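You operate a simulated robot arm through the tools that you are given. There is no shell and no other tool. Be economical: measure what you need, move in short steps, check, and stop when the job is done.

You are at the controls of a simulated robot arm. One attempt, no reset.

JOB
Let the cord off and back off the stool seat bolt.
Fine: free the blue cord lock, wind back till the meter shows SLACK, then loosen the bolt with the brown torque key and stand the key in its rest.

Only the result counts: the job must be done as asked and must still hold three seconds after the hand-in. Knocking over, shifting, dropping, spilling or breaking anything else fails it.

ROBOT AND FRAMES
A 7-joint arm with a two-finger parallel gripper, fixed in place. Base frame: the origin is at the foot of the arm, x ahead of it, y to its left, z up; the work surface is at about z = 82.6. Lengths are in cm, angles in rad, forces in N, time in s.
With the tool pointing down near the work surface it reaches from about 24 to 68 cm from the base axis. Its first joint turns from -1.152 to 1.152 rad. Payload 2.4 kg.
Tool frame: the origin (TCP) lies between the finger pads and is the grasp point; the fingertips stand 3 cm ahead of it; z points along the fingers, y is the line along which they close. The gripper opens to 9.4 cm. The fingers are 2.8 cm wide and 1 cm thick; the gripper's body (5 by 9.6 cm) begins 5.5 cm behind the TCP.
Orientation is that of the tool frame in the base frame, as a unit quaternion [w, x, y, z]. With the fingers straight down and closing along the base's y, the tool's x points along the base's -x, its y along +y and its z along -z.

CONTROLS
- The arm moves only by the tool play_rows. Its argument "series" is a list of rows, each an object (a shift or turn left out is 0, a gripper value left out holds the last) with "delta_pos": the shift along the tool's x, y, z in cm, a list of three; "rot": the turn, a rotation vector about the tool's x, y, z in rad, a list of three; "hand": the opening, from 0 (shut) to 1 (fully open). In form: [{"delta_pos": [x, y, z], "rot": [rx, ry, rz], "hand": hand}, ...]. A call has 1 to 20 rows; each row shifts and turns the commanded pose from where the row before left it, along the tool's axes as they then stand. A row lasts 0.2 s, in which the tool goes at most 5 cm and 0.15 rad; a call with a longer step from one row to the next is refused whole, and so is a gripper value outside its range. A pose out of reach is approached as far as the arm can. The call stops where the force on the tool passes 40 N (or 10 N more than at its start, if that is more) or the arm is blocked; 0.2 s more then pass. Each finger travels about 15.3 cm/s and halts on what it meets, pressing with about 43 N; the grip force reading is that of the motor and also rises with nothing between the fingers. The clock runs only during rows and for 0.2 s after the last one: add rows that do not move to give the fingers time. The reply holds the time, the measured pose of the TCP, the force on the tool along the base axes, the opening and the grip force, in the units named above and with some noise.
- Cameras (640 x 400 px; columns grow to the right, rows downward): "scene" is fixed at [4.86, 48.05, 144.65]; the picture's right is [-0.67, -0.75, 0.00], its down [-0.41, 0.36, -0.84] and it looks along [0.62, -0.56, -0.55] (base axes); focal length 258 px, centre (320, 200). "wrist" rides on the gripper at [-3.7, 0, -5.8] in the tool frame; the picture's right is [0.00, -1.00, 0.00], its down [0.97, 0.00, -0.24] and it looks along [0.24, 0.00, 0.97] (tool axes); focal length 218 px, centre (320, 200).
- camera(camera): a new picture of that camera. It takes no simulated time.
- pixel_to_xyz(camera, pixels): for up to 12 pixels [column, row] of the newest picture of that camera ("zoom" is the newest enlarged one), the place [x, y, z] in the base frame of the surface seen there, good to about 0.3 cm. It takes no simulated time.
- enlarge(camera, box): a new picture of the part [left, top, right, bottom] of that camera's present view, enlarged. It takes no simulated time.
- job_done(): hands the job in; it is judged then, once.

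Work in short steps. Measure before you move; look again where a grasp or a placing could have gone wrong, and mend it. You have 80 turns and 34 pictures in all, those below and enlarged ones among them. Open the gripper and draw the arm clear of the work before you hand the job in, unless the task says otherwise; then end with one line.

The tools are called after ">>>" as a command line: name --argument value ..., lists and objects as JSON in quotes. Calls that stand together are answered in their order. play_rows: Moves the arm, as the interface text tells. Its arguments: {"type":"object","properties":{"series":{"type":"array"}},"required":["series"]} The other tools are called the same way: camera (camera) takes a picture; pixel_to_xyz (camera, pixels) gives the place of the surface under pixels of a picture; enlarge (camera, box) takes an enlarged picture of a part of a camera's view; job_done () hands the job in.

At the start:

```text
time: 0.0
ee_pos: [37.83, 10.14, 124.62]
orientation: [0.0, 0.0, 1.0, -0.001]
contact_force: [1.2, -0.2, 0.0]
finger_gap: 9.44
finger_force: 0.1
```

scene: 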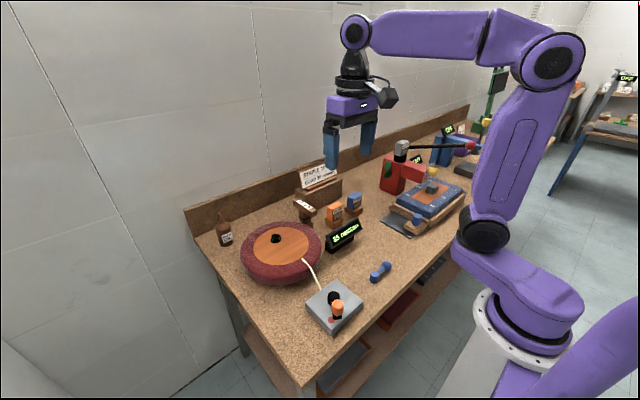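
wrist: 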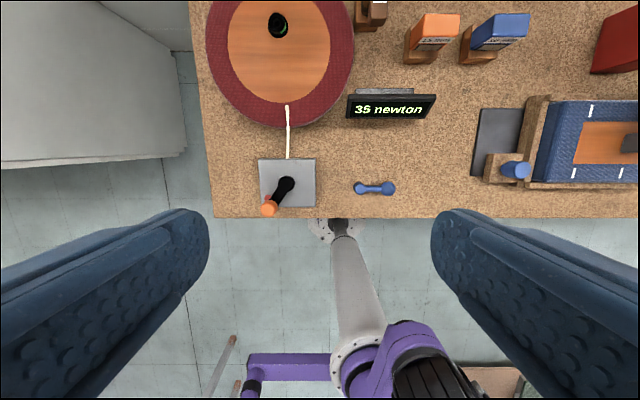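

The pictures show a round stool (scene ~280,250) with a cord to a grey winder box (335,305), a meter "35 newton", and tools in the middle. I enlarge these areas first.

>>> enlarge --camera "scene" --box '[200, 200, 400, 340]'

>>> enlarge --camera "scene" --box '[280, 110, 500, 250]'

>>> enlarge --camera "wrist" --box '[200, 0, 440, 220]'

```text
2.86 times, centred on (300, 270) of scene
```

zoom: 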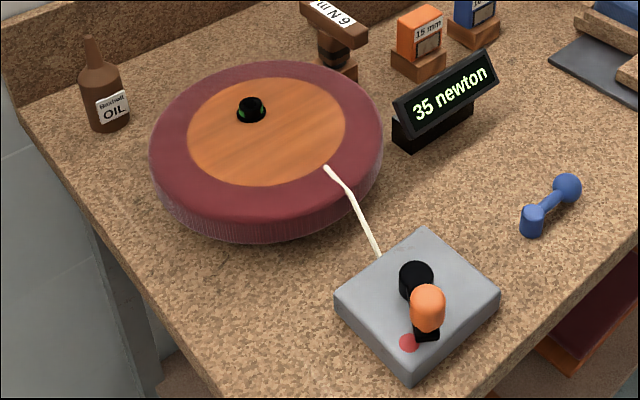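

```text
2.86 times, centred on (390, 180) of scene
```

zoom: 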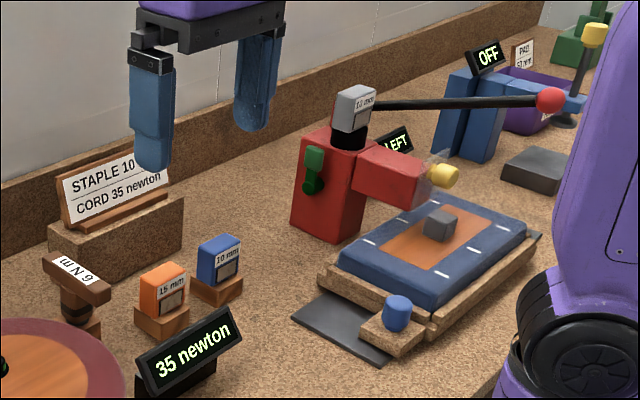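

```text
1.82 times, centred on (320, 110) of wrist
```

zoom: 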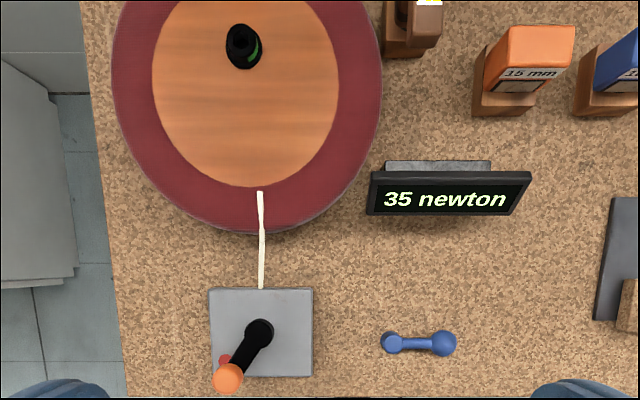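

The blue two-ended lever (zoom 418,343) is the likely cord lock, the crank is orange/black, the brown "6 N m" key stands behind the stool. I measure these.

>>> pixel_to_xyz --camera "wrist" --pixels '[[360, 188], [373, 189], [388, 188], [286, 185], [268, 209], [275, 175], [278, 26], [279, 18], [325, 30], [361, 30], [376, 10], [265, 198]]'

>>> pixel_to_xyz --camera "scene" --pixels '[[386, 265], [375, 275], [338, 305], [335, 297], [276, 239], [299, 206], [313, 211], [306, 220], [343, 317], [304, 203], [308, 214], [224, 232]]'

>>> enlarge --camera "scene" --box '[285, 180, 335, 230]'

>>> enlarge --camera "wrist" --box '[250, 140, 410, 220]'

```text
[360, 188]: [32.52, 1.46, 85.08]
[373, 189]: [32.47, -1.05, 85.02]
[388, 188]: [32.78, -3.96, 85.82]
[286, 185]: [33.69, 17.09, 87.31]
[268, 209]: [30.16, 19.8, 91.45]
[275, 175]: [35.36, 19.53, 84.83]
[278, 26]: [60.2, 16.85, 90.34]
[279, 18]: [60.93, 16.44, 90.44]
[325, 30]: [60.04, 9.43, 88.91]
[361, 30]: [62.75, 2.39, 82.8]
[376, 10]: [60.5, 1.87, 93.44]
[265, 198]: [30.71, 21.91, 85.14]
```

```text
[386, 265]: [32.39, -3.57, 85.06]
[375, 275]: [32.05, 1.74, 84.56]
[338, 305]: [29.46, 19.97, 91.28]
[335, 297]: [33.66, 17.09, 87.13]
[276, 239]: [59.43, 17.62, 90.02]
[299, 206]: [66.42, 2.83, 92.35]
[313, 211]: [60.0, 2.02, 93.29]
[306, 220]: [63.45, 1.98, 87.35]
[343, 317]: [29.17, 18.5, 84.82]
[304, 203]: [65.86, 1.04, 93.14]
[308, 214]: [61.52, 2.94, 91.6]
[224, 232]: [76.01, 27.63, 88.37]
```

```text
8.00 times, centred on (310, 205) of scene
```

zoom: 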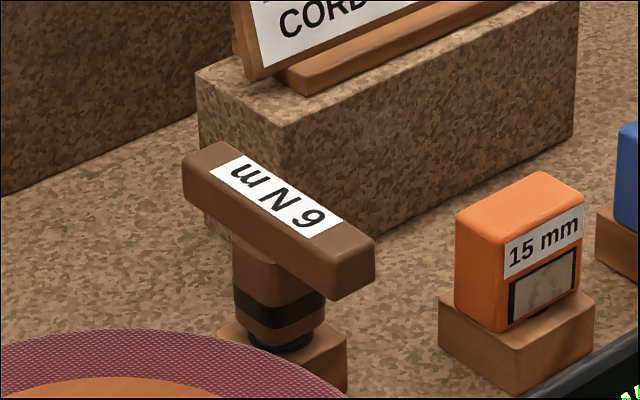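

```text
4.00 times, centred on (330, 180) of wrist
```

zoom: 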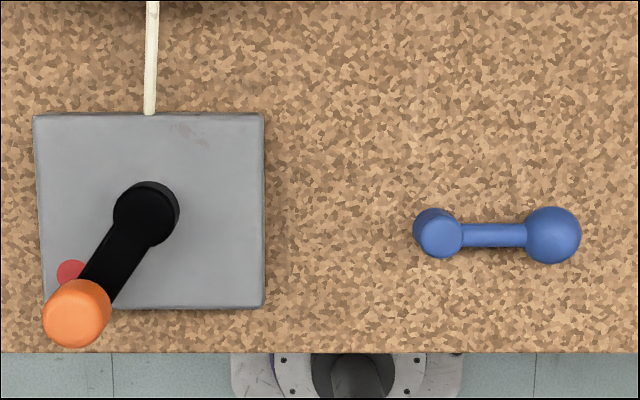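

Lock lever: post near (32.4, 1.5), ball near (32.6, -3.7), z≈85; it may swing about the post. I shut the hand and descend near the lever for a closer look.

>>> play_rows --series '[{"delta_pos": [1.1, -1.72, 3.2], "hand": 0}, {"delta_pos": [1.1, -1.72, 3.2]}, {"delta_pos": [1.1, -1.72, 3.2]}, {"delta_pos": [1.1, -1.72, 3.2]}, {"delta_pos": [1.1, -1.72, 3.2]}, {"delta_pos": [1.1, -1.72, 3.2]}, {"delta_pos": [1.1, -1.72, 3.2]}, {"delta_pos": [1.1, -1.72, 3.2]}, {}]'

>>> camera --camera "wrist"

```text
time: 2.0
ee_pos: [28.7, -3.58, 99.27]
orientation: [0.001, 0.0, 1.0, 0.0]
contact_force: [-0.6, -0.4, -0.2]
finger_gap: 0.0
finger_force: 33.1
```

```text
26 pictures are left
```

wrist: 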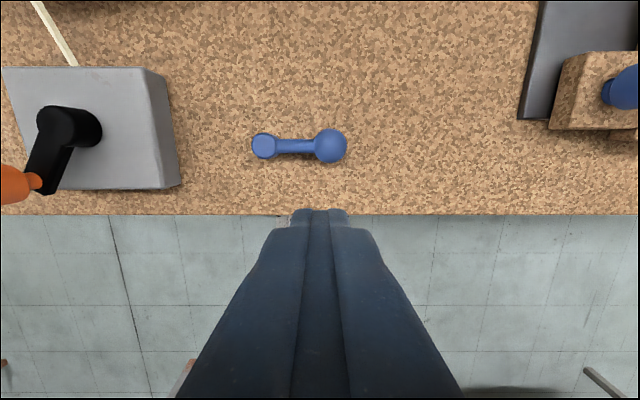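

The lever's ball is at (330,146), the post at (263,146). I measure them and the table edge.

>>> pixel_to_xyz --camera "wrist" --pixels '[[330, 146], [330, 132], [330, 158], [263, 146], [295, 146], [280, 146], [330, 210], [68, 125], [320, 110]]'

>>> enlarge --camera "scene" --box '[350, 250, 410, 295]'

```text
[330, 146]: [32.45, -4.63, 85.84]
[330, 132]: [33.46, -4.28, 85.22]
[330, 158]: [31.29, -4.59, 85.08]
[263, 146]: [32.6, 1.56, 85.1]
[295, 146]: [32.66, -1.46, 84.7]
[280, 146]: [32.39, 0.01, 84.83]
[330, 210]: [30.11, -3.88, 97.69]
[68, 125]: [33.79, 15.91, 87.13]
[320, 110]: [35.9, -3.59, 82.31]
```

```text
8.89 times, centred on (380, 272) of scene
```

zoom: 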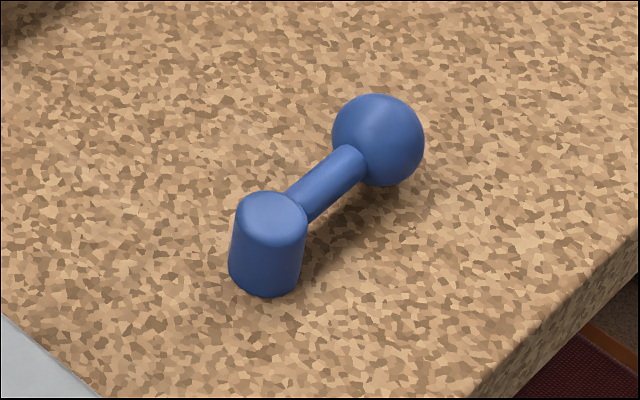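

Post vertical at (32.5,1.5), ball at (32.5,-4.4). I lower the shut fingers beside the ball on the near side (tips at z≈84), then push gently away (+x).

>>> play_rows --series '[{"delta_pos": [0, -0.2, 3]}, {"delta_pos": [0, -0.2, 3]}, {"delta_pos": [0, -0.2, 3]}, {"delta_pos": [0, 0, 3.1]}, {}, {"delta_pos": [-0.6, 0, 0]}, {"delta_pos": [-0.6, 0, 0]}, {"delta_pos": [-0.6, 0, 0]}, {"delta_pos": [-0.6, 0, 0]}, {"delta_pos": [-0.6, 0, 0]}]'

>>> camera --camera "wrist"

```text
time: 4.2
ee_pos: [32.06, -4.18, 87.13]
orientation: [0.001, 0.001, 1.0, 0.0]
contact_force: [-0.8, 0.2, 1.8]
finger_gap: 0.01
finger_force: 33.0
```

```text
24 pictures are left
```

wrist: 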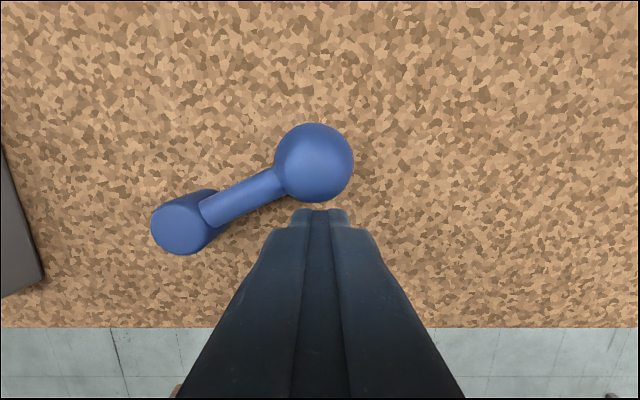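

It swings freely toward +x (about 25° so far). I continue along the arc, watching force.

>>> play_rows --series '[{"delta_pos": [-0.8, 0, 0]}, {"delta_pos": [-0.8, 0, 0]}, {"delta_pos": [-0.8, 0.1, 0]}, {"delta_pos": [-0.8, 0.2, 0]}, {"delta_pos": [-0.8, 0.3, 0]}, {"delta_pos": [-0.7, 0.5, 0]}, {"delta_pos": [-0.6, 0.7, 0]}, {"delta_pos": [-0.5, 0.7, 0]}, {"delta_pos": [-0.3, 0.7, 0]}, {"delta_pos": [0, 0.5, 0]}, {}]'

>>> camera --camera "wrist"

```text
time: 6.8
ee_pos: [38.2, -0.91, 86.91]
orientation: [-0.001, 0.006, 1.0, 0.0]
contact_force: [1.1, -12.5, 2.2]
finger_gap: 0.0
finger_force: 33.0
stopped in row 11: the force on the tool passed its limit (the readings are from after the stop); the commanded pose is now the measured one
```

```text
23 pictures are left
```

wrist: 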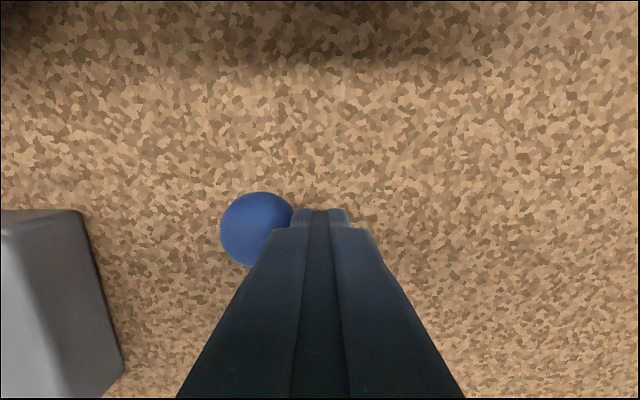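

The lever hit its stop at about 80-90°. I retreat (−y, up) and move above the crank knob with the hand open, then check the meter.

>>> play_rows --series '[{"delta_pos": [0, -1, 0]}, {"delta_pos": [0, -0.5, -3]}, {"delta_pos": [0, 0, -4]}, {"delta_pos": [0, 0, -4], "hand": 0.5}, {"delta_pos": [0, 0, -4]}, {"delta_pos": [1.2, 3.2, 0]}, {"delta_pos": [1.2, 3.2, 0]}, {"delta_pos": [1.2, 3.2, 0]}, {"delta_pos": [1.2, 3.2, 0]}, {"delta_pos": [1.2, 3.2, 0]}, {"delta_pos": [1.2, 3.2, 0]}, {"delta_pos": [1.0, 3.1, 0]}, {}]'

>>> camera --camera "wrist"

>>> enlarge --camera "scene" --box '[290, 200, 410, 340]'

```text
time: 9.6
ee_pos: [30.09, 20.34, 102.06]
orientation: [0.001, 0.004, 1.0, 0.0]
contact_force: [0.0, -0.3, -0.1]
finger_gap: 4.68
finger_force: 0.1
```

```text
22 pictures are left
```

wrist: 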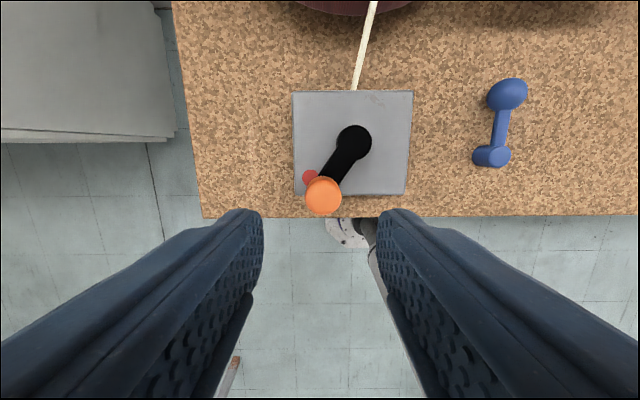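

```text
2.86 times, centred on (350, 270) of scene
```

zoom: 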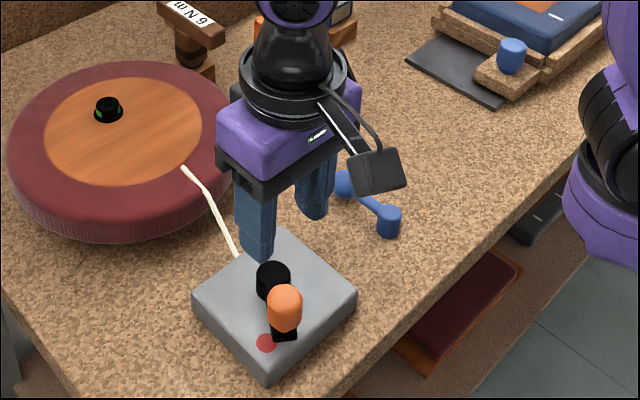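

The lever stays swung. Now I measure the crank knob (323,196), hub (354,141) and the box.

>>> pixel_to_xyz --camera "wrist" --pixels '[[323, 196], [312, 196], [337, 196], [323, 183], [354, 141], [340, 163], [310, 177], [390, 170], [505, 90], [492, 155], [325, 213]]'

>>> pixel_to_xyz --camera "zoom" --pixels '[[285, 295], [285, 320], [284, 336], [272, 285], [270, 270], [266, 343]]'

```text
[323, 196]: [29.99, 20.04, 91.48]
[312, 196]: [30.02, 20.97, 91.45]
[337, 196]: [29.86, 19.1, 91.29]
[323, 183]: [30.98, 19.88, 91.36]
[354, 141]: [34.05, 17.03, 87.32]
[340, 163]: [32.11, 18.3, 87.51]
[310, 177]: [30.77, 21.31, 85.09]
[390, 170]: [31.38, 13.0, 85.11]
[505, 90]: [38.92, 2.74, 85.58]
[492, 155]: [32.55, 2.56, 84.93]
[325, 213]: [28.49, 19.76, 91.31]
```

```text
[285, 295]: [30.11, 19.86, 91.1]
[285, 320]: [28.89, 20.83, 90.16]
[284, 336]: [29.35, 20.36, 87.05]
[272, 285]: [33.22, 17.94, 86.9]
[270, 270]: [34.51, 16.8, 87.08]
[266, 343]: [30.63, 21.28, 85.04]
```

Knob centre ≈(29.8,20.0), z 87.5–91.4; hub (34.0,17.0). I turn the hand 0.62 rad so it closes tangentially, and lower over the knob.

>>> play_rows --series '[{"delta_pos": [0.25, -0.35, 0]}, {"rot": [0, 0, 0.125], "delta_pos": [0, 0, 1]}, {"rot": [0, 0, 0.125], "delta_pos": [0, 0, 1]}, {"rot": [0, 0, 0.125], "delta_pos": [0, 0, 1]}, {"rot": [0, 0, 0.125], "delta_pos": [0, 0, 1]}, {"rot": [0, 0, 0.125], "delta_pos": [0, 0, 1]}, {"delta_pos": [0, 0, 2]}, {"delta_pos": [0, 0, 2]}, {"delta_pos": [0, 0, 2]}, {}]'

>>> camera --camera "scene"

```text
time: 11.8
ee_pos: [29.84, 19.66, 90.99]
orientation: [0.0, 0.312, 0.95, 0.0]
contact_force: [-0.2, -0.3, 0.6]
finger_gap: 4.71
finger_force: 0.0
```

```text
20 pictures are left
```

scene: 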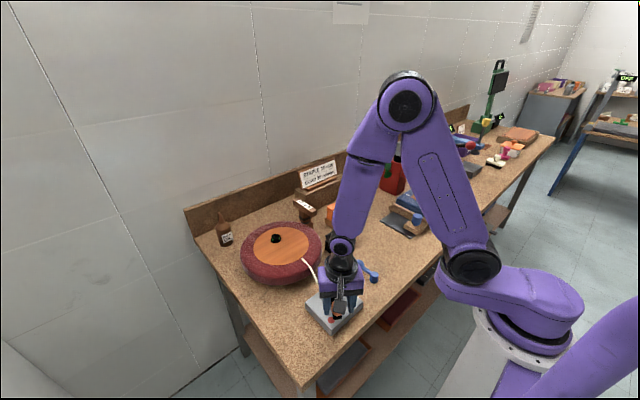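

The arm hides the meter, so I'll turn a bit, release and look. I grip the knob and turn the crank counter-clockwise by 0.28 rad as a test.

>>> play_rows --series '[{"delta_pos": [0.2, 0.25, 0.2]}, {"hand": 0}, {}, {}, {"delta_pos": [-0.05, -0.72, 0], "rot": [0, 0, -0.14]}, {"delta_pos": [-0.05, -0.72, 0], "rot": [0, 0, -0.14]}, {}]'

```text
time: 13.4
ee_pos: [29.26, 18.8, 90.78]
orientation: [0.0, 0.176, 0.984, 0.0]
contact_force: [9.3, -10.0, 9.2]
finger_gap: 2.93
finger_force: 44.9
```

The crank moved (about 0.28 rad). I release and lift to see the meter with the wrist camera.

>>> play_rows --series '[{"hand": 0.5}, {}, {"delta_pos": [0, 0, -5]}, {"delta_pos": [0, 0, -5]}, {"delta_pos": [0, 0, -5]}, {"delta_pos": [0, 0, -5]}, {}]'

>>> camera --camera "wrist"

```text
time: 15.0
ee_pos: [29.38, 18.59, 110.76]
orientation: [-0.001, 0.174, 0.985, 0.0]
contact_force: [0.0, -0.2, -0.4]
finger_gap: 4.69
finger_force: 0.0
```

```text
19 pictures are left
```

wrist: 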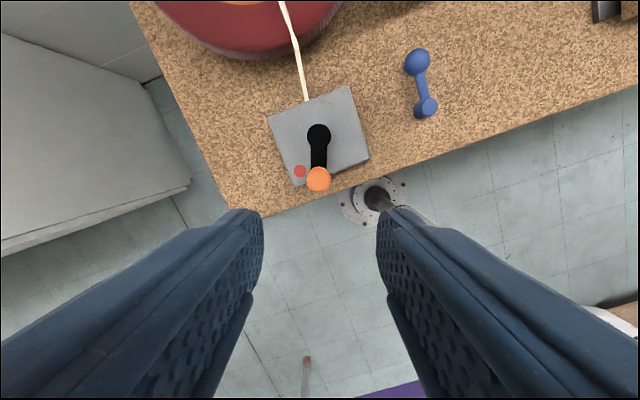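

The crank turned (knob now at 318,180), meter is out of view here; check the scene camera.

>>> enlarge --camera "scene" --box '[220, 180, 420, 340]'

```text
2.50 times, centred on (320, 260) of scene
```

zoom: 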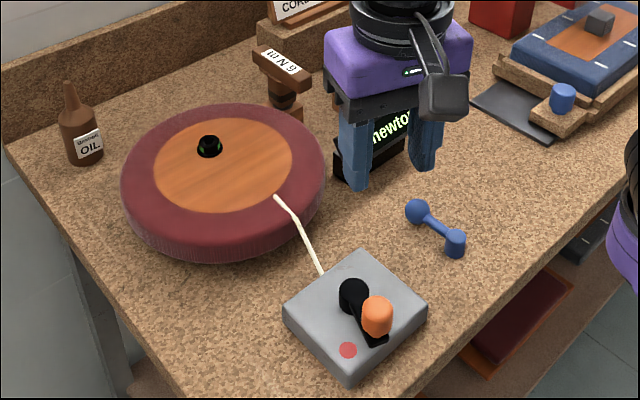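

The meter still reads "newton" but the number is hidden by a finger; I raise 7 cm more and re-read.

>>> play_rows --series '[{"delta_pos": [0, 0, -4]}, {"delta_pos": [0, 0, -4]}, {}]'

>>> enlarge --camera "scene" --box '[300, 200, 400, 340]'

```text
time: 15.8
ee_pos: [29.37, 18.63, 118.87]
orientation: [0.0, 0.175, 0.985, -0.001]
contact_force: [-0.3, 0.0, -0.2]
finger_gap: 4.69
finger_force: 0.1
```

```text
2.86 times, centred on (350, 270) of scene
```

zoom: 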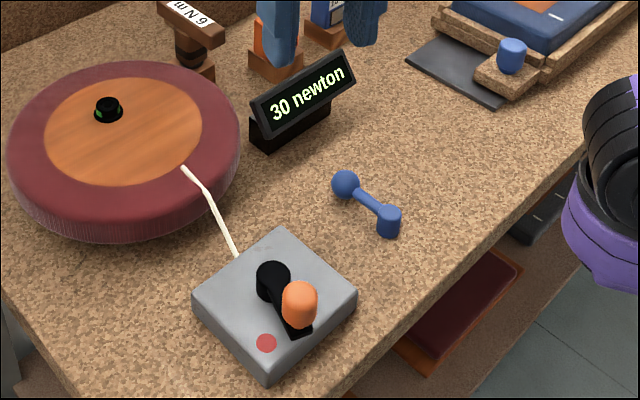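

Meter: 30 newton, so counter-clockwise is right (~5 N per 0.26 rad). I go back down, re-grip and turn 1.4 rad further.

>>> play_rows --series '[{"delta_pos": [0, 0, 4.5]}, {"delta_pos": [0, 0, 4.5]}, {"delta_pos": [0, 0, 4.5]}, {"delta_pos": [0, 0, 4.5]}, {"delta_pos": [0.1, 0.1, 4]}, {"delta_pos": [0, 0, 3]}, {"delta_pos": [0, 0, 3.1]}, {}, {"hand": 0}, {}, {}, {"delta_pos": [-0.05, -0.72, 0], "rot": [0, 0, -0.14]}, {"delta_pos": [-0.05, -0.72, 0], "rot": [0, 0, -0.14]}, {"delta_pos": [-0.05, -0.72, 0], "rot": [0, 0, -0.14]}, {"delta_pos": [-0.05, -0.72, 0], "rot": [0, 0, -0.14]}, {"delta_pos": [-0.05, -0.72, 0], "rot": [0, 0, -0.14]}, {}]'

```text
time: 19.4
ee_pos: [29.0, 15.16, 90.64]
orientation: [-0.002, -0.172, 0.985, -0.001]
contact_force: [-10.6, -10.7, -29.5]
finger_gap: 2.93
finger_force: 45.2
```

Turned about 40° more; some force built up (fz -29), so I release, settle, re-grip and read the force.

>>> play_rows --series '[{"hand": 0.45}, {}, {}, {"hand": 0}, {}, {}]'

```text
time: 20.8
ee_pos: [29.17, 15.42, 90.56]
orientation: [0.001, -0.173, 0.985, 0.0]
contact_force: [1.0, 1.1, 7.8]
finger_gap: 2.89
finger_force: 45.3
```

Forces relaxed. I continue another 0.56 rad, then release.

>>> play_rows --series '[{"delta_pos": [-0.05, -0.72, 0], "rot": [0, 0, -0.14]}, {"delta_pos": [-0.05, -0.72, 0], "rot": [0, 0, -0.14]}, {"delta_pos": [-0.05, -0.72, 0], "rot": [0, 0, -0.14]}, {"delta_pos": [-0.05, -0.72, 0], "rot": [0, 0, -0.14]}, {}, {"hand": 0.5}, {}, {}]'

```text
time: 22.6
ee_pos: [30.85, 12.95, 90.66]
orientation: [0.0, -0.438, 0.899, 0.0]
contact_force: [-0.4, -0.1, 0.6]
finger_gap: 4.7
finger_force: 0.1
```

Total about 1.5 rad. I lift clear to read the meter.

>>> play_rows --series '[{"delta_pos": [0, 0, -4]}, {"delta_pos": [0, 0, -4.8]}, {"delta_pos": [0, 0, -4.8]}, {"delta_pos": [0, 0, -4.8]}, {"delta_pos": [0, 0, -4.8]}, {"delta_pos": [0, 0, -4.8]}, {}]'

>>> enlarge --camera "scene" --box '[280, 200, 400, 340]'

```text
time: 24.2
ee_pos: [30.58, 13.08, 118.7]
orientation: [0.0, -0.437, 0.899, 0.0]
contact_force: [-0.7, 0.6, 1.0]
finger_gap: 4.68
finger_force: 0.0
```

```text
2.86 times, centred on (340, 270) of scene
```

zoom: 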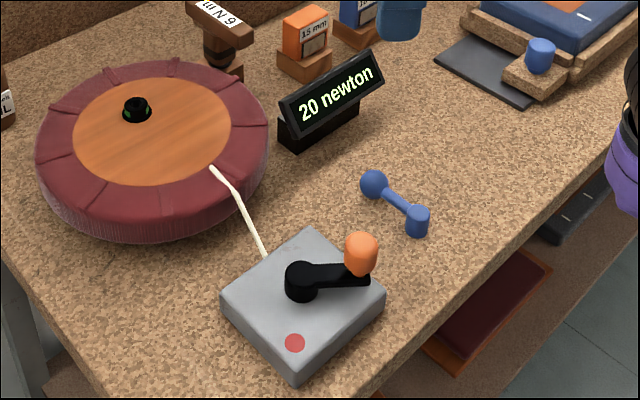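

Meter 20 newton: need roughly 2+ rad more. I measure the knob, then re-grip with the hand turned back 90°.

>>> pixel_to_xyz --camera "zoom" --pixels '[[362, 240], [360, 250], [302, 270], [300, 280]]'

>>> play_rows --series '[{"rot": [0, 0, 0.143]}, {"rot": [0, 0, 0.143]}, {"rot": [0, 0, 0.143]}, {"rot": [0, 0, 0.143]}, {"rot": [0, 0, 0.143]}, {"rot": [0, 0, 0.143]}, {"rot": [0, 0, 0.143]}, {"rot": [0, 0, 0.143]}, {"rot": [0, 0, 0.143]}, {"rot": [0, 0, 0.143]}, {"rot": [0, 0, 0.141]}, {}]'

```text
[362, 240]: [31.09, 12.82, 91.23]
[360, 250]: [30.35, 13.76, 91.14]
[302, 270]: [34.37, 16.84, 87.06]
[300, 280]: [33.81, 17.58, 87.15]
```

```text
time: 26.8
ee_pos: [30.88, 13.07, 118.57]
orientation: [0.0, 0.327, 0.945, -0.001]
contact_force: [-0.6, -0.1, 0.6]
finger_gap: 4.71
finger_force: 0.2
```

Knob centre is ≈(30.8,13.1), right beneath. Descend, grip, and turn about 0.84 rad.

>>> play_rows --series '[{"delta_pos": [0, 0, 4.7]}, {"delta_pos": [0, 0, 4.7]}, {"delta_pos": [0, 0, 4.7]}, {"delta_pos": [0, 0, 4.7]}, {"delta_pos": [0, 0, 4]}, {"delta_pos": [0, 0, 3]}, {"delta_pos": [0, 0, 2.0]}, {}, {"hand": 0}, {}, {}, {"delta_pos": [-0.72, 0.05, 0], "rot": [0, 0, -0.14]}, {"delta_pos": [-0.72, 0.05, 0], "rot": [0, 0, -0.14]}, {"delta_pos": [-0.72, 0.05, 0], "rot": [0, 0, -0.14]}, {"delta_pos": [-0.72, 0.05, 0], "rot": [0, 0, -0.14]}, {"delta_pos": [-0.72, 0.05, 0], "rot": [0, 0, -0.14]}, {"delta_pos": [-0.72, 0.05, 0], "rot": [0, 0, -0.14]}, {}]'

```text
time: 30.0
ee_pos: [33.4, 11.91, 90.94]
orientation: [-0.002, 0.053, 0.999, -0.001]
contact_force: [-1.9, -6.9, 9.1]
finger_gap: 2.78
finger_force: 45.5
stopped in row 16: the force on the tool passed its limit (the readings are from after the stop); the commanded pose is now the measured one
```

Stopped at about 263° by internal strain; I release to relax, re-grip and go on.

>>> play_rows --series '[{"hand": 0.45}, {}, {}, {"hand": 0}, {}, {}, {"delta_pos": [-0.72, 0.05, 0], "rot": [0, 0, -0.14]}, {"delta_pos": [-0.72, 0.05, 0], "rot": [0, 0, -0.14]}, {"delta_pos": [-0.72, 0.05, 0], "rot": [0, 0, -0.14]}, {}]'

```text
time: 32.2
ee_pos: [35.5, 12.04, 90.73]
orientation: [-0.002, -0.159, 0.987, 0.0]
contact_force: [-1.3, -9.2, -20.6]
finger_gap: 2.81
finger_force: 45.0
```

Now at ~287°. Relax and continue another 0.42 rad, relax again, and 0.42 more.

>>> play_rows --series '[{"hand": 0.45}, {}, {}, {"hand": 0}, {}, {}, {"delta_pos": [-0.72, 0.05, 0], "rot": [0, 0, -0.14]}, {"delta_pos": [-0.72, 0.05, 0], "rot": [0, 0, -0.14]}, {"delta_pos": [-0.72, 0.05, 0], "rot": [0, 0, -0.14]}, {"hand": 0.45}, {}, {}, {"hand": 0}, {}, {}, {"delta_pos": [-0.72, 0.05, 0], "rot": [0, 0, -0.14]}, {"delta_pos": [-0.72, 0.05, 0], "rot": [0, 0, -0.14]}, {"hand": 0.45}, {}, {}]'

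```text
time: 36.4
ee_pos: [38.26, 14.28, 90.75]
orientation: [-0.002, -0.486, 0.874, 0.0]
contact_force: [-0.5, 0.5, -0.3]
finger_gap: 4.24
finger_force: 0.0
```

Crank at ~327°. Lift and read the meter.

>>> play_rows --series '[{"delta_pos": [0, 0, -4]}, {"delta_pos": [0, 0, -4.8]}, {"delta_pos": [0, 0, -4.8]}, {"delta_pos": [0, 0, -4.8]}, {"delta_pos": [0, 0, -4.8]}, {"delta_pos": [0, 0, -4.8]}, {}]'

>>> enlarge --camera "scene" --box '[280, 200, 400, 340]'

```text
time: 38.0
ee_pos: [38.53, 13.94, 118.8]
orientation: [-0.001, -0.486, 0.874, 0.0]
contact_force: [0.4, 0.2, 0.3]
finger_gap: 4.22
finger_force: 0.1
```

```text
2.86 times, centred on (340, 270) of scene
```

zoom: 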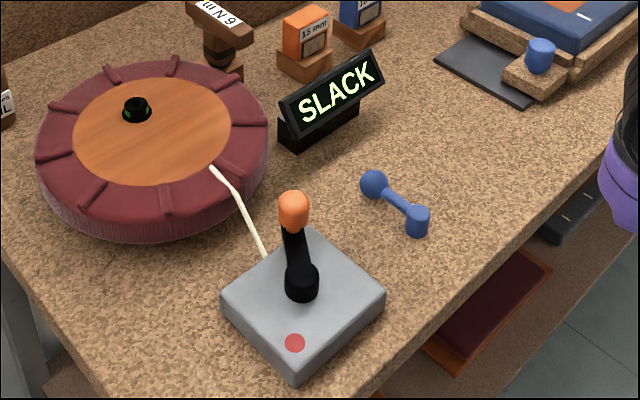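

Meter shows SLACK. Next: the key; I turn the hand back to square and move near (58,2,112) to look at the brown key and bolt.

>>> play_rows --series '[{"rot": [0, 0, 0.145]}, {"rot": [0, 0, 0.145]}, {"rot": [0, 0, 0.145]}, {"rot": [0, 0, 0.145]}, {"rot": [0, 0, 0.145]}, {"rot": [0, 0, 0.145]}, {"rot": [0, 0, 0.145]}, {"delta_pos": [-3.25, -2, 1.1]}, {"delta_pos": [-3.25, -2, 1.1]}, {"delta_pos": [-3.25, -2, 1.1]}, {"delta_pos": [-3.25, -2, 1.1]}, {"delta_pos": [-3.25, -2, 1.1]}, {"delta_pos": [-3.25, -2, 1.1]}, {}]'

>>> camera --camera "wrist"

```text
time: 41.0
ee_pos: [58.02, 2.54, 112.2]
orientation: [-0.002, 0.0, 1.0, -0.001]
contact_force: [0.0, -0.4, 0.0]
finger_gap: 4.24
finger_force: 0.0
```

```text
14 pictures are left
```

wrist: 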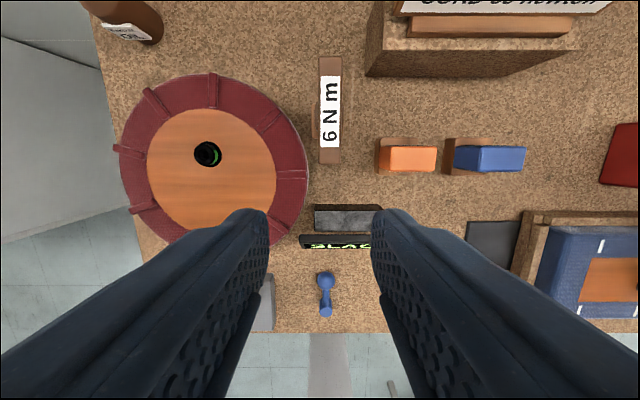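

The key bar runs along x at columns 319–341, rows 57–163; the bolt at (207,154). I measure these.

>>> pixel_to_xyz --camera "wrist" --pixels '[[330, 60], [330, 160], [330, 110], [320, 110], [340, 110], [207, 151], [207, 143], [215, 156], [200, 150], [250, 150], [345, 125], [385, 90]]'

>>> enlarge --camera "wrist" --box '[180, 130, 240, 180]'

>>> enlarge --camera "scene" --box '[255, 190, 325, 250]'

```text
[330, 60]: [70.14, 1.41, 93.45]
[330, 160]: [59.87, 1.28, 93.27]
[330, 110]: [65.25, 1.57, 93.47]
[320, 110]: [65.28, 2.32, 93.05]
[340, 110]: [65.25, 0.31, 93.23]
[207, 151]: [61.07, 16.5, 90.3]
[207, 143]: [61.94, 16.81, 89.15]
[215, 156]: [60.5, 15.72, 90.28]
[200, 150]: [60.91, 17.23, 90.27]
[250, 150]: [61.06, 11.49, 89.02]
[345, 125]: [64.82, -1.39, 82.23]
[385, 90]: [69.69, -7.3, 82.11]
```

```text
8.00 times, centred on (210, 155) of wrist
```

zoom: 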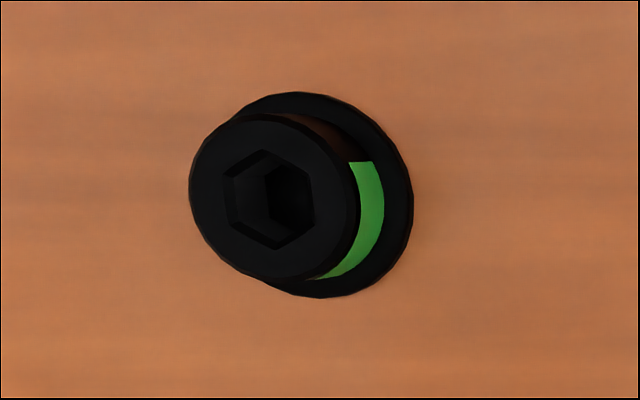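

```text
6.67 times, centred on (290, 220) of scene
```

zoom: 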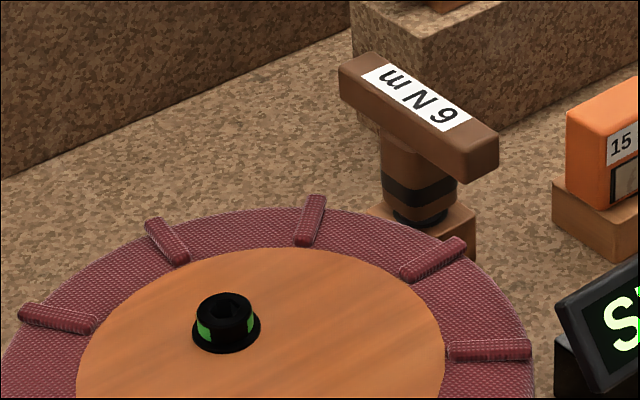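

The bolt is a hex-socket cap screw near (60.7,16.8); the key bar centre is ≈(65.0,1.4). For a precise centre I move low over the bolt with the camera.

>>> pixel_to_xyz --camera "wrist" --pixels '[[376, 60], [405, 60], [395, 12], [420, 27], [368, 73]]'

>>> play_rows --series '[{"delta_pos": [0.2, 2.85, 2.6]}, {"delta_pos": [0.2, 2.85, 2.6]}, {"delta_pos": [0.2, 2.85, 2.6]}, {"delta_pos": [0.2, 2.85, 2.6]}, {"delta_pos": [0.2, 2.85, 2.6]}, {}, {}]'

>>> camera --camera "wrist"

```text
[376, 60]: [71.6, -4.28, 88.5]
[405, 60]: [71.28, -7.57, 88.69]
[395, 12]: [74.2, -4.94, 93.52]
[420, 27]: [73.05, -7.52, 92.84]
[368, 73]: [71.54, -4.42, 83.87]
```

```text
time: 42.6
ee_pos: [56.86, 16.78, 99.0]
orientation: [-0.002, 0.0, 1.0, 0.0]
contact_force: [-0.5, -0.3, 0.3]
finger_gap: 4.22
finger_force: 0.0
```

```text
11 pictures are left
```

wrist: 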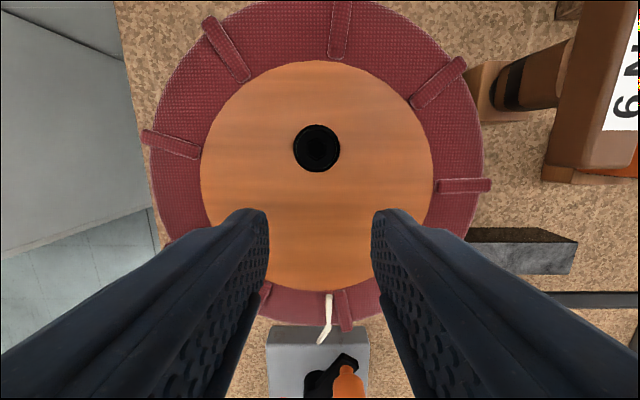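

Bolt appears at (316,148). I measure with more points and enlarge to see the hex orientation.

>>> pixel_to_xyz --camera "wrist" --pixels '[[316, 134], [316, 163], [301, 148], [332, 148], [303, 148], [330, 148], [316, 60], [316, 290], [201, 170], [434, 170], [505, 88]]'

>>> enlarge --camera "wrist" --box '[290, 125, 346, 169]'

```text
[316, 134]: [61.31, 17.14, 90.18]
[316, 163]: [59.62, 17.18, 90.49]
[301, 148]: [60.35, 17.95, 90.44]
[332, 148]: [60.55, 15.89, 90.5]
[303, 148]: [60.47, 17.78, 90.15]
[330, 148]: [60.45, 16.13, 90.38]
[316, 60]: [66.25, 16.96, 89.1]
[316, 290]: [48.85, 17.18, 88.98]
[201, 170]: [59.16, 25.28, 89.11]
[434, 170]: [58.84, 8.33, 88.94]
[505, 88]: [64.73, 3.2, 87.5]
```

```text
9.09 times, centred on (318, 147) of wrist
```

zoom: 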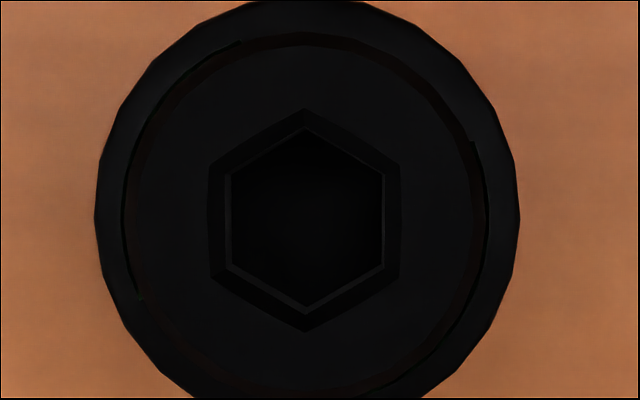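

Bolt hex centre works out at ≈(60.4,17.03), vertices along x. Now the same precise look over the key.

>>> play_rows --series '[{"delta_pos": [0, 0, -4]}, {"delta_pos": [-1.15, -3.85, 0]}, {"delta_pos": [-1.15, -3.85, 0]}, {"delta_pos": [-1.15, -3.85, 0]}, {"delta_pos": [-1.15, -3.85, 0]}, {}, {}]'

>>> camera --camera "wrist"

```text
time: 44.2
ee_pos: [61.58, 1.23, 103.02]
orientation: [-0.002, 0.0, 1.0, -0.001]
contact_force: [-0.5, 0.2, 0.9]
finger_gap: 4.24
finger_force: 0.1
```

```text
9 pictures are left
```

wrist: 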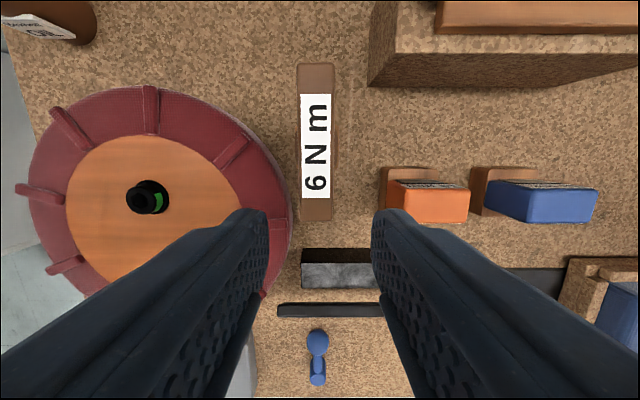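

Bar centre computes to ≈(65.15,1.46), top z 93.4. I move over it, lower to TCP z≈92.4 and grip.

>>> play_rows --series '[{"delta_pos": [-1.79, 0.11, 0]}, {"delta_pos": [-1.78, 0.11, 0]}, {"delta_pos": [0, 0, 3]}, {"delta_pos": [0, 0, 3]}, {"delta_pos": [0, 0, 2.3]}, {"delta_pos": [0, 0, 2.3]}, {}, {}]'

```text
time: 46.0
ee_pos: [65.17, 1.31, 92.59]
orientation: [-0.001, -0.001, 1.0, -0.001]
contact_force: [0.2, -0.4, 0.2]
finger_gap: 4.2
finger_force: 0.1
```

In place without contact. Close the hand on the bar.

>>> play_rows --series '[{"hand": 0}, {}, {}, {}]'

```text
time: 47.0
ee_pos: [65.13, 1.19, 92.6]
orientation: [-0.001, -0.001, 1.0, -0.001]
contact_force: [0.1, 1.3, -0.5]
finger_gap: 3.34
finger_force: 42.8
```

The gap of 3.34 means the tips hold the stem, not the bar. I open, raise 1.9 cm so only the bar is between the pads, and re-grip.

>>> play_rows --series '[{"hand": 0.45}, {}, {"delta_pos": [0, 0.15, -1.9]}, {}, {"hand": 0}, {}, {}, {}]'

```text
time: 48.8
ee_pos: [65.14, 1.5, 94.61]
orientation: [-0.002, 0.0, 1.0, -0.001]
contact_force: [-1.6, 0.0, 1.9]
finger_gap: 2.53
finger_force: 43.3
```

Gap 2.53: bar gripped. Lift straight up 8 cm.

>>> play_rows --series '[{"delta_pos": [0, 0, -1]}, {"delta_pos": [0, 0, -1.5]}, {"delta_pos": [0, 0, -2]}, {"delta_pos": [0, 0, -2]}, {"delta_pos": [0, 0, -1.5]}, {}]'

>>> enlarge --camera "scene" --box '[255, 150, 355, 250]'

```text
time: 50.2
ee_pos: [64.83, 1.6, 102.28]
orientation: [-0.001, 0.0, 1.0, -0.002]
contact_force: [0.2, 0.0, -2.5]
finger_gap: 2.54
finger_force: 43.1
```

```text
4.00 times, centred on (305, 200) of scene
```

zoom: 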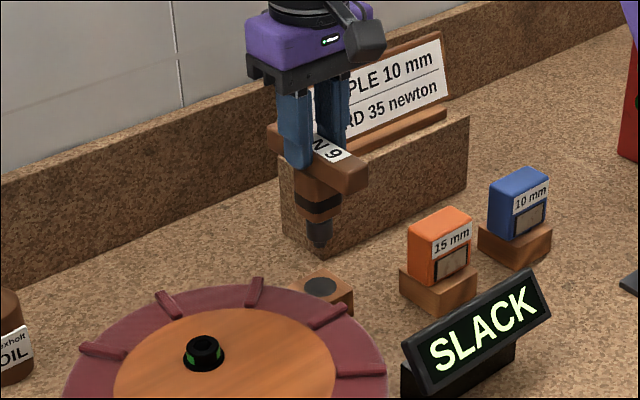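

Key is held upright, tip at zoom (320,250). I measure the tip, stem and rest hole.

>>> pixel_to_xyz --camera "zoom" --pixels '[[320, 250], [320, 245], [320, 235], [319, 225], [322, 205], [322, 190], [320, 286], [320, 294], [352, 180], [290, 150], [204, 344], [204, 352]]'

>>> enlarge --camera "scene" --box '[315, 190, 355, 220]'

```text
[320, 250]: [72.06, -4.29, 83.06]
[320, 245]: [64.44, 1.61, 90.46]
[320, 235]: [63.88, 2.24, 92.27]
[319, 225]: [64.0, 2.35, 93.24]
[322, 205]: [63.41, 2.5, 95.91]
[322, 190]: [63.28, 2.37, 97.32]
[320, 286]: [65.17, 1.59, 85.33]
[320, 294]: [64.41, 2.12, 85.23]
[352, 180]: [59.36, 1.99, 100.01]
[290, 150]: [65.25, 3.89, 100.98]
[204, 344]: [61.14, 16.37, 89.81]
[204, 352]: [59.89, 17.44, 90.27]
```

```text
13.33 times, centred on (335, 205) of scene
```

zoom: 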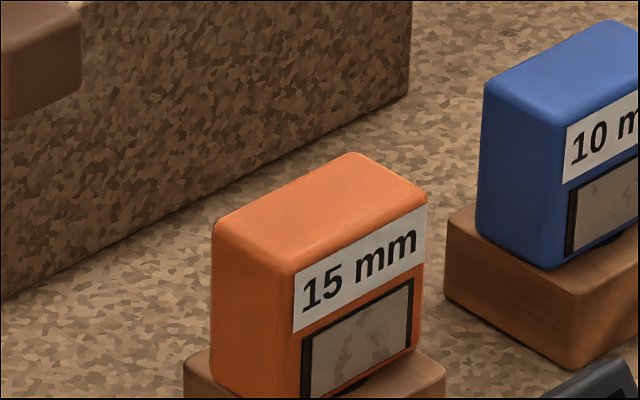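

I enlarge the tip itself to see the hex bit's shape.

>>> enlarge --camera "scene" --box '[287, 192, 327, 232]'

```text
10.00 times, centred on (307, 212) of scene
```

zoom: 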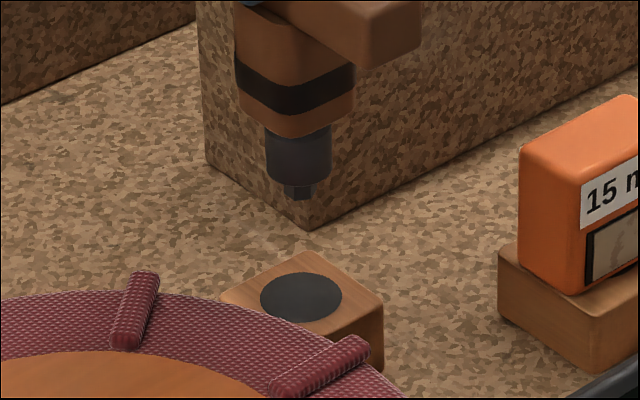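

The bit is a short hex; its orientation relative to the socket matters, so one tight enlargement of the tip at scene (305,211).

>>> enlarge --camera "scene" --box '[300, 206, 310, 214]'

```text
16.00 times, centred on (305, 210) of scene
```

zoom: 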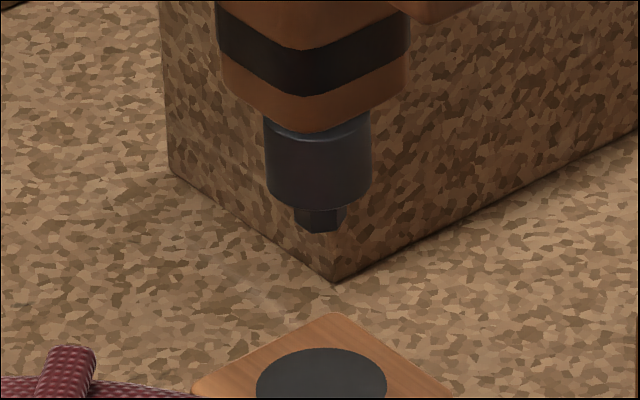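

The bit's vertices lie along x, matching the bolt's socket, so no turn is needed. I raise 4 cm and carry the key over the bolt at (60.4,17.03).

>>> play_rows --series '[{"delta_pos": [0, 0, -2]}, {"delta_pos": [0, 0, -2]}, {"delta_pos": [0.88, 3.08, 0]}, {"delta_pos": [0.89, 3.09, 0]}, {"delta_pos": [0.88, 3.09, 0]}, {"delta_pos": [0.89, 3.08, 0]}, {"delta_pos": [0.89, 3.09, 0]}, {}, {}, {}]'

>>> play_rows --series '[{}]'

```text
time: 52.4
ee_pos: [60.72, 16.82, 106.29]
orientation: [-0.001, 0.0, 1.0, -0.001]
contact_force: [0.5, -0.9, -2.2]
finger_gap: 2.56
finger_force: 42.6
```

```text
time: 52.8
ee_pos: [60.51, 16.74, 106.36]
orientation: [-0.002, 0.0, 1.0, -0.001]
contact_force: [0.3, 0.5, -3.0]
finger_gap: 2.53
finger_force: 42.9
```

Readings average ≈(60.6,16.8); I shift (−0.2,+0.2) and descend to about 1 cm over the bolt, with extra readings to average.

>>> play_rows --series '[{"delta_pos": [0.2, 0.2, 1]}, {"delta_pos": [0, 0, 1]}, {"delta_pos": [0, 0, 0.7]}, {}, {}]'

>>> play_rows --series '[{}]'

>>> play_rows --series '[{}]'

>>> enlarge --camera "scene" --box '[266, 228, 286, 244]'

```text
time: 54.0
ee_pos: [60.36, 17.05, 103.59]
orientation: [-0.002, 0.0, 1.0, -0.002]
contact_force: [-0.7, -0.6, -1.6]
finger_gap: 2.52
finger_force: 42.7
```

```text
time: 54.4
ee_pos: [60.42, 16.99, 103.64]
orientation: [-0.002, 0.0, 1.0, -0.001]
contact_force: [0.0, 0.7, -1.4]
finger_gap: 2.55
finger_force: 42.9
```

```text
time: 54.8
ee_pos: [60.42, 17.05, 103.54]
orientation: [-0.002, 0.0, 1.0, -0.001]
contact_force: [-0.3, 0.7, -2.1]
finger_gap: 2.52
finger_force: 42.6
```

```text
16.00 times, centred on (276, 236) of scene
```

zoom: 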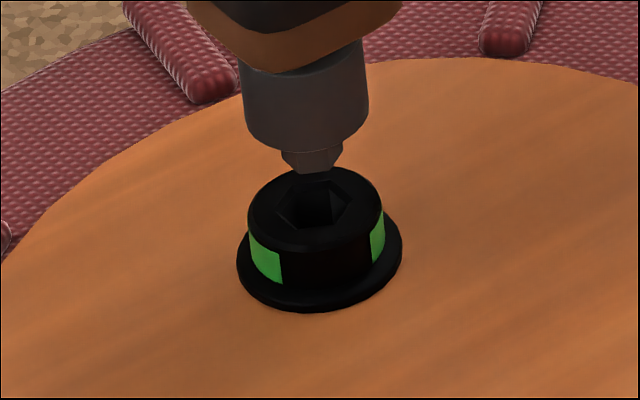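

Tip and hex socket line up well (offset ≈0.08 cm to picture-left). I nudge (+0.06,+0.06) and descend 1.1 cm.

>>> play_rows --series '[{"delta_pos": [-0.05, 0.06, 0.3]}, {"delta_pos": [0, 0, 0.3]}, {"delta_pos": [0, 0, 0.25]}, {"delta_pos": [0, 0, 0.15]}, {"delta_pos": [0, 0, 0.1]}, {}]'

```text
time: 56.2
ee_pos: [60.42, 17.19, 102.52]
orientation: [-0.002, 0.0, 1.0, -0.001]
contact_force: [0.7, -0.4, -1.9]
finger_gap: 2.56
finger_force: 43.0
```

No contact yet at z 102.5. I go on in small steps of 0.1 until resistance shows.

>>> play_rows --series '[{"delta_pos": [0, 0, 0.12]}, {"delta_pos": [0, 0, 0.12]}, {"delta_pos": [0, 0, 0.12]}, {"delta_pos": [0, 0, 0.12]}, {}]'

```text
time: 57.4
ee_pos: [60.42, 17.26, 102.19]
orientation: [-0.002, 0.0, 1.0, -0.001]
contact_force: [-0.7, -0.7, -2.5]
finger_gap: 2.54
finger_force: 43.0
```

Still free; continue down another 0.5.

>>> play_rows --series '[{"delta_pos": [0, 0, 0.12]}, {"delta_pos": [0, 0, 0.12]}, {"delta_pos": [0, 0, 0.12]}, {"delta_pos": [0, 0, 0.12]}, {}]'

```text
time: 58.6
ee_pos: [60.49, 17.15, 101.73]
orientation: [-0.002, 0.0, 1.0, -0.001]
contact_force: [0.6, -4.0, 3.3]
finger_gap: 2.53
finger_force: 43.0
```

First contact at z 101.73. Press a little more to learn whether it is seated.

>>> play_rows --series '[{"delta_pos": [0, 0, 0.1]}, {"delta_pos": [0, 0, 0.1]}, {}]'

>>> enlarge --camera "scene" --box '[266, 228, 286, 244]'

```text
time: 59.4
ee_pos: [60.53, 17.13, 101.39]
orientation: [-0.001, 0.0, 1.0, -0.001]
contact_force: [5.2, -6.3, -4.9]
finger_gap: 2.54
finger_force: 42.8
```

```text
16.00 times, centred on (276, 236) of scene
```

zoom: 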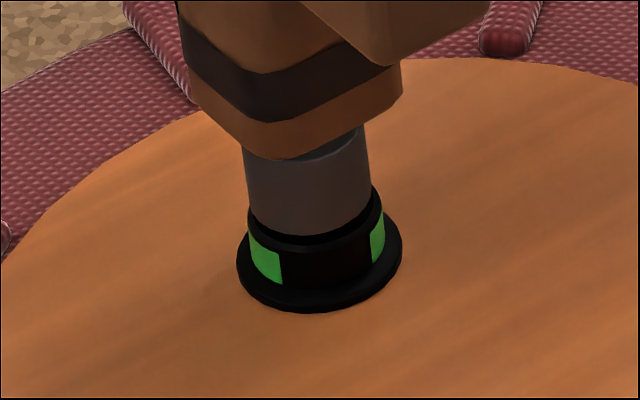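

The bit is in the socket, collar almost on the head. I ease the side load slightly and turn counter-clockwise 0.3 rad, watching.

>>> play_rows --series '[{"delta_pos": [-0.06, -0.08, 0.08]}, {}, {"rot": [0, 0, -0.1]}, {"rot": [0, 0, -0.1]}, {"rot": [0, 0, -0.1]}, {}]'

```text
time: 60.8
ee_pos: [60.52, 17.13, 101.34]
orientation: [-0.002, -0.151, 0.989, -0.001]
contact_force: [3.2, -4.2, -0.7]
finger_gap: 2.56
finger_force: 43.6
```

Turned 0.30 rad smoothly. Continue counter-clockwise to about 1.5 rad.

>>> play_rows --series '[{"rot": [0, 0, -0.12]}, {"rot": [0, 0, -0.12]}, {"rot": [0, 0, -0.12]}, {"rot": [0, 0, -0.12]}, {"rot": [0, 0, -0.12]}, {"rot": [0, 0, -0.12]}, {"rot": [0, 0, -0.12]}, {"rot": [0, 0, -0.12]}, {"rot": [0, 0, -0.12]}, {"rot": [0, 0, -0.12]}, {}]'

>>> enlarge --camera "scene" --box '[262, 216, 292, 244]'

```text
time: 63.2
ee_pos: [60.54, 17.03, 101.37]
orientation: [-0.002, -0.683, 0.73, 0.002]
contact_force: [-5.8, -3.0, -0.5]
finger_gap: 2.54
finger_force: 44.1
```

```text
14.29 times, centred on (277, 230) of scene
```

zoom: 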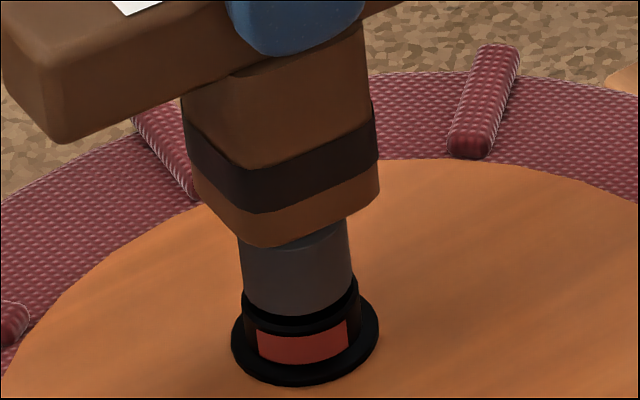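

The bolt has turned with the key and its mark changed from green to red (loosened). I add 0.14 rad margin, then lift the key straight out.

>>> play_rows --series '[{"rot": [0, 0, -0.14]}, {}, {"delta_pos": [0, 0, -0.4]}, {"delta_pos": [0, 0, -0.4]}, {"delta_pos": [0, 0, -0.5]}, {"delta_pos": [0, 0, -1.5]}, {"delta_pos": [0, 0, -2]}, {}]'

```text
time: 65.0
ee_pos: [60.53, 17.07, 106.45]
orientation: [0.001, 0.731, -0.682, -0.001]
contact_force: [1.1, 0.1, -0.9]
finger_gap: 2.55
finger_force: 43.2
```

Key is out. I turn the hand back 1.64 rad and carry the key over its rest at (65.15,1.5).

>>> play_rows --series '[{"rot": [0, 0, 0.149]}, {"rot": [0, 0, 0.149]}, {"rot": [0, 0, 0.149]}, {"rot": [0, 0, 0.149]}, {"rot": [0, 0, 0.149]}, {"rot": [0, 0, 0.149]}, {"rot": [0, 0, 0.149]}, {"rot": [0, 0, 0.149]}, {"rot": [0, 0, 0.149]}, {"rot": [0, 0, 0.149]}, {"rot": [0, 0, 0.15]}, {}, {"delta_pos": [-0.92, -3.11, 0]}, {"delta_pos": [-0.92, -3.11, 0]}, {"delta_pos": [-0.93, -3.12, 0]}, {"delta_pos": [-0.92, -3.11, 0]}, {"delta_pos": [-0.93, -3.12, 0]}, {}, {}]'

>>> play_rows --series '[{}]'

>>> play_rows --series '[{}]'

```text
time: 69.0
ee_pos: [65.39, 1.73, 106.5]
orientation: [-0.002, 0.001, 1.0, -0.001]
contact_force: [-0.8, 0.8, -1.7]
finger_gap: 2.57
finger_force: 43.0
```

```text
time: 69.4
ee_pos: [65.29, 1.66, 106.62]
orientation: [-0.001, 0.0, 1.0, -0.001]
contact_force: [-0.1, -0.4, -3.6]
finger_gap: 2.55
finger_force: 43.0
```

```text
time: 69.8
ee_pos: [65.34, 1.74, 106.56]
orientation: [-0.001, 0.0, 1.0, -0.001]
contact_force: [0.3, 0.2, -2.6]
finger_gap: 2.52
finger_force: 42.4
```

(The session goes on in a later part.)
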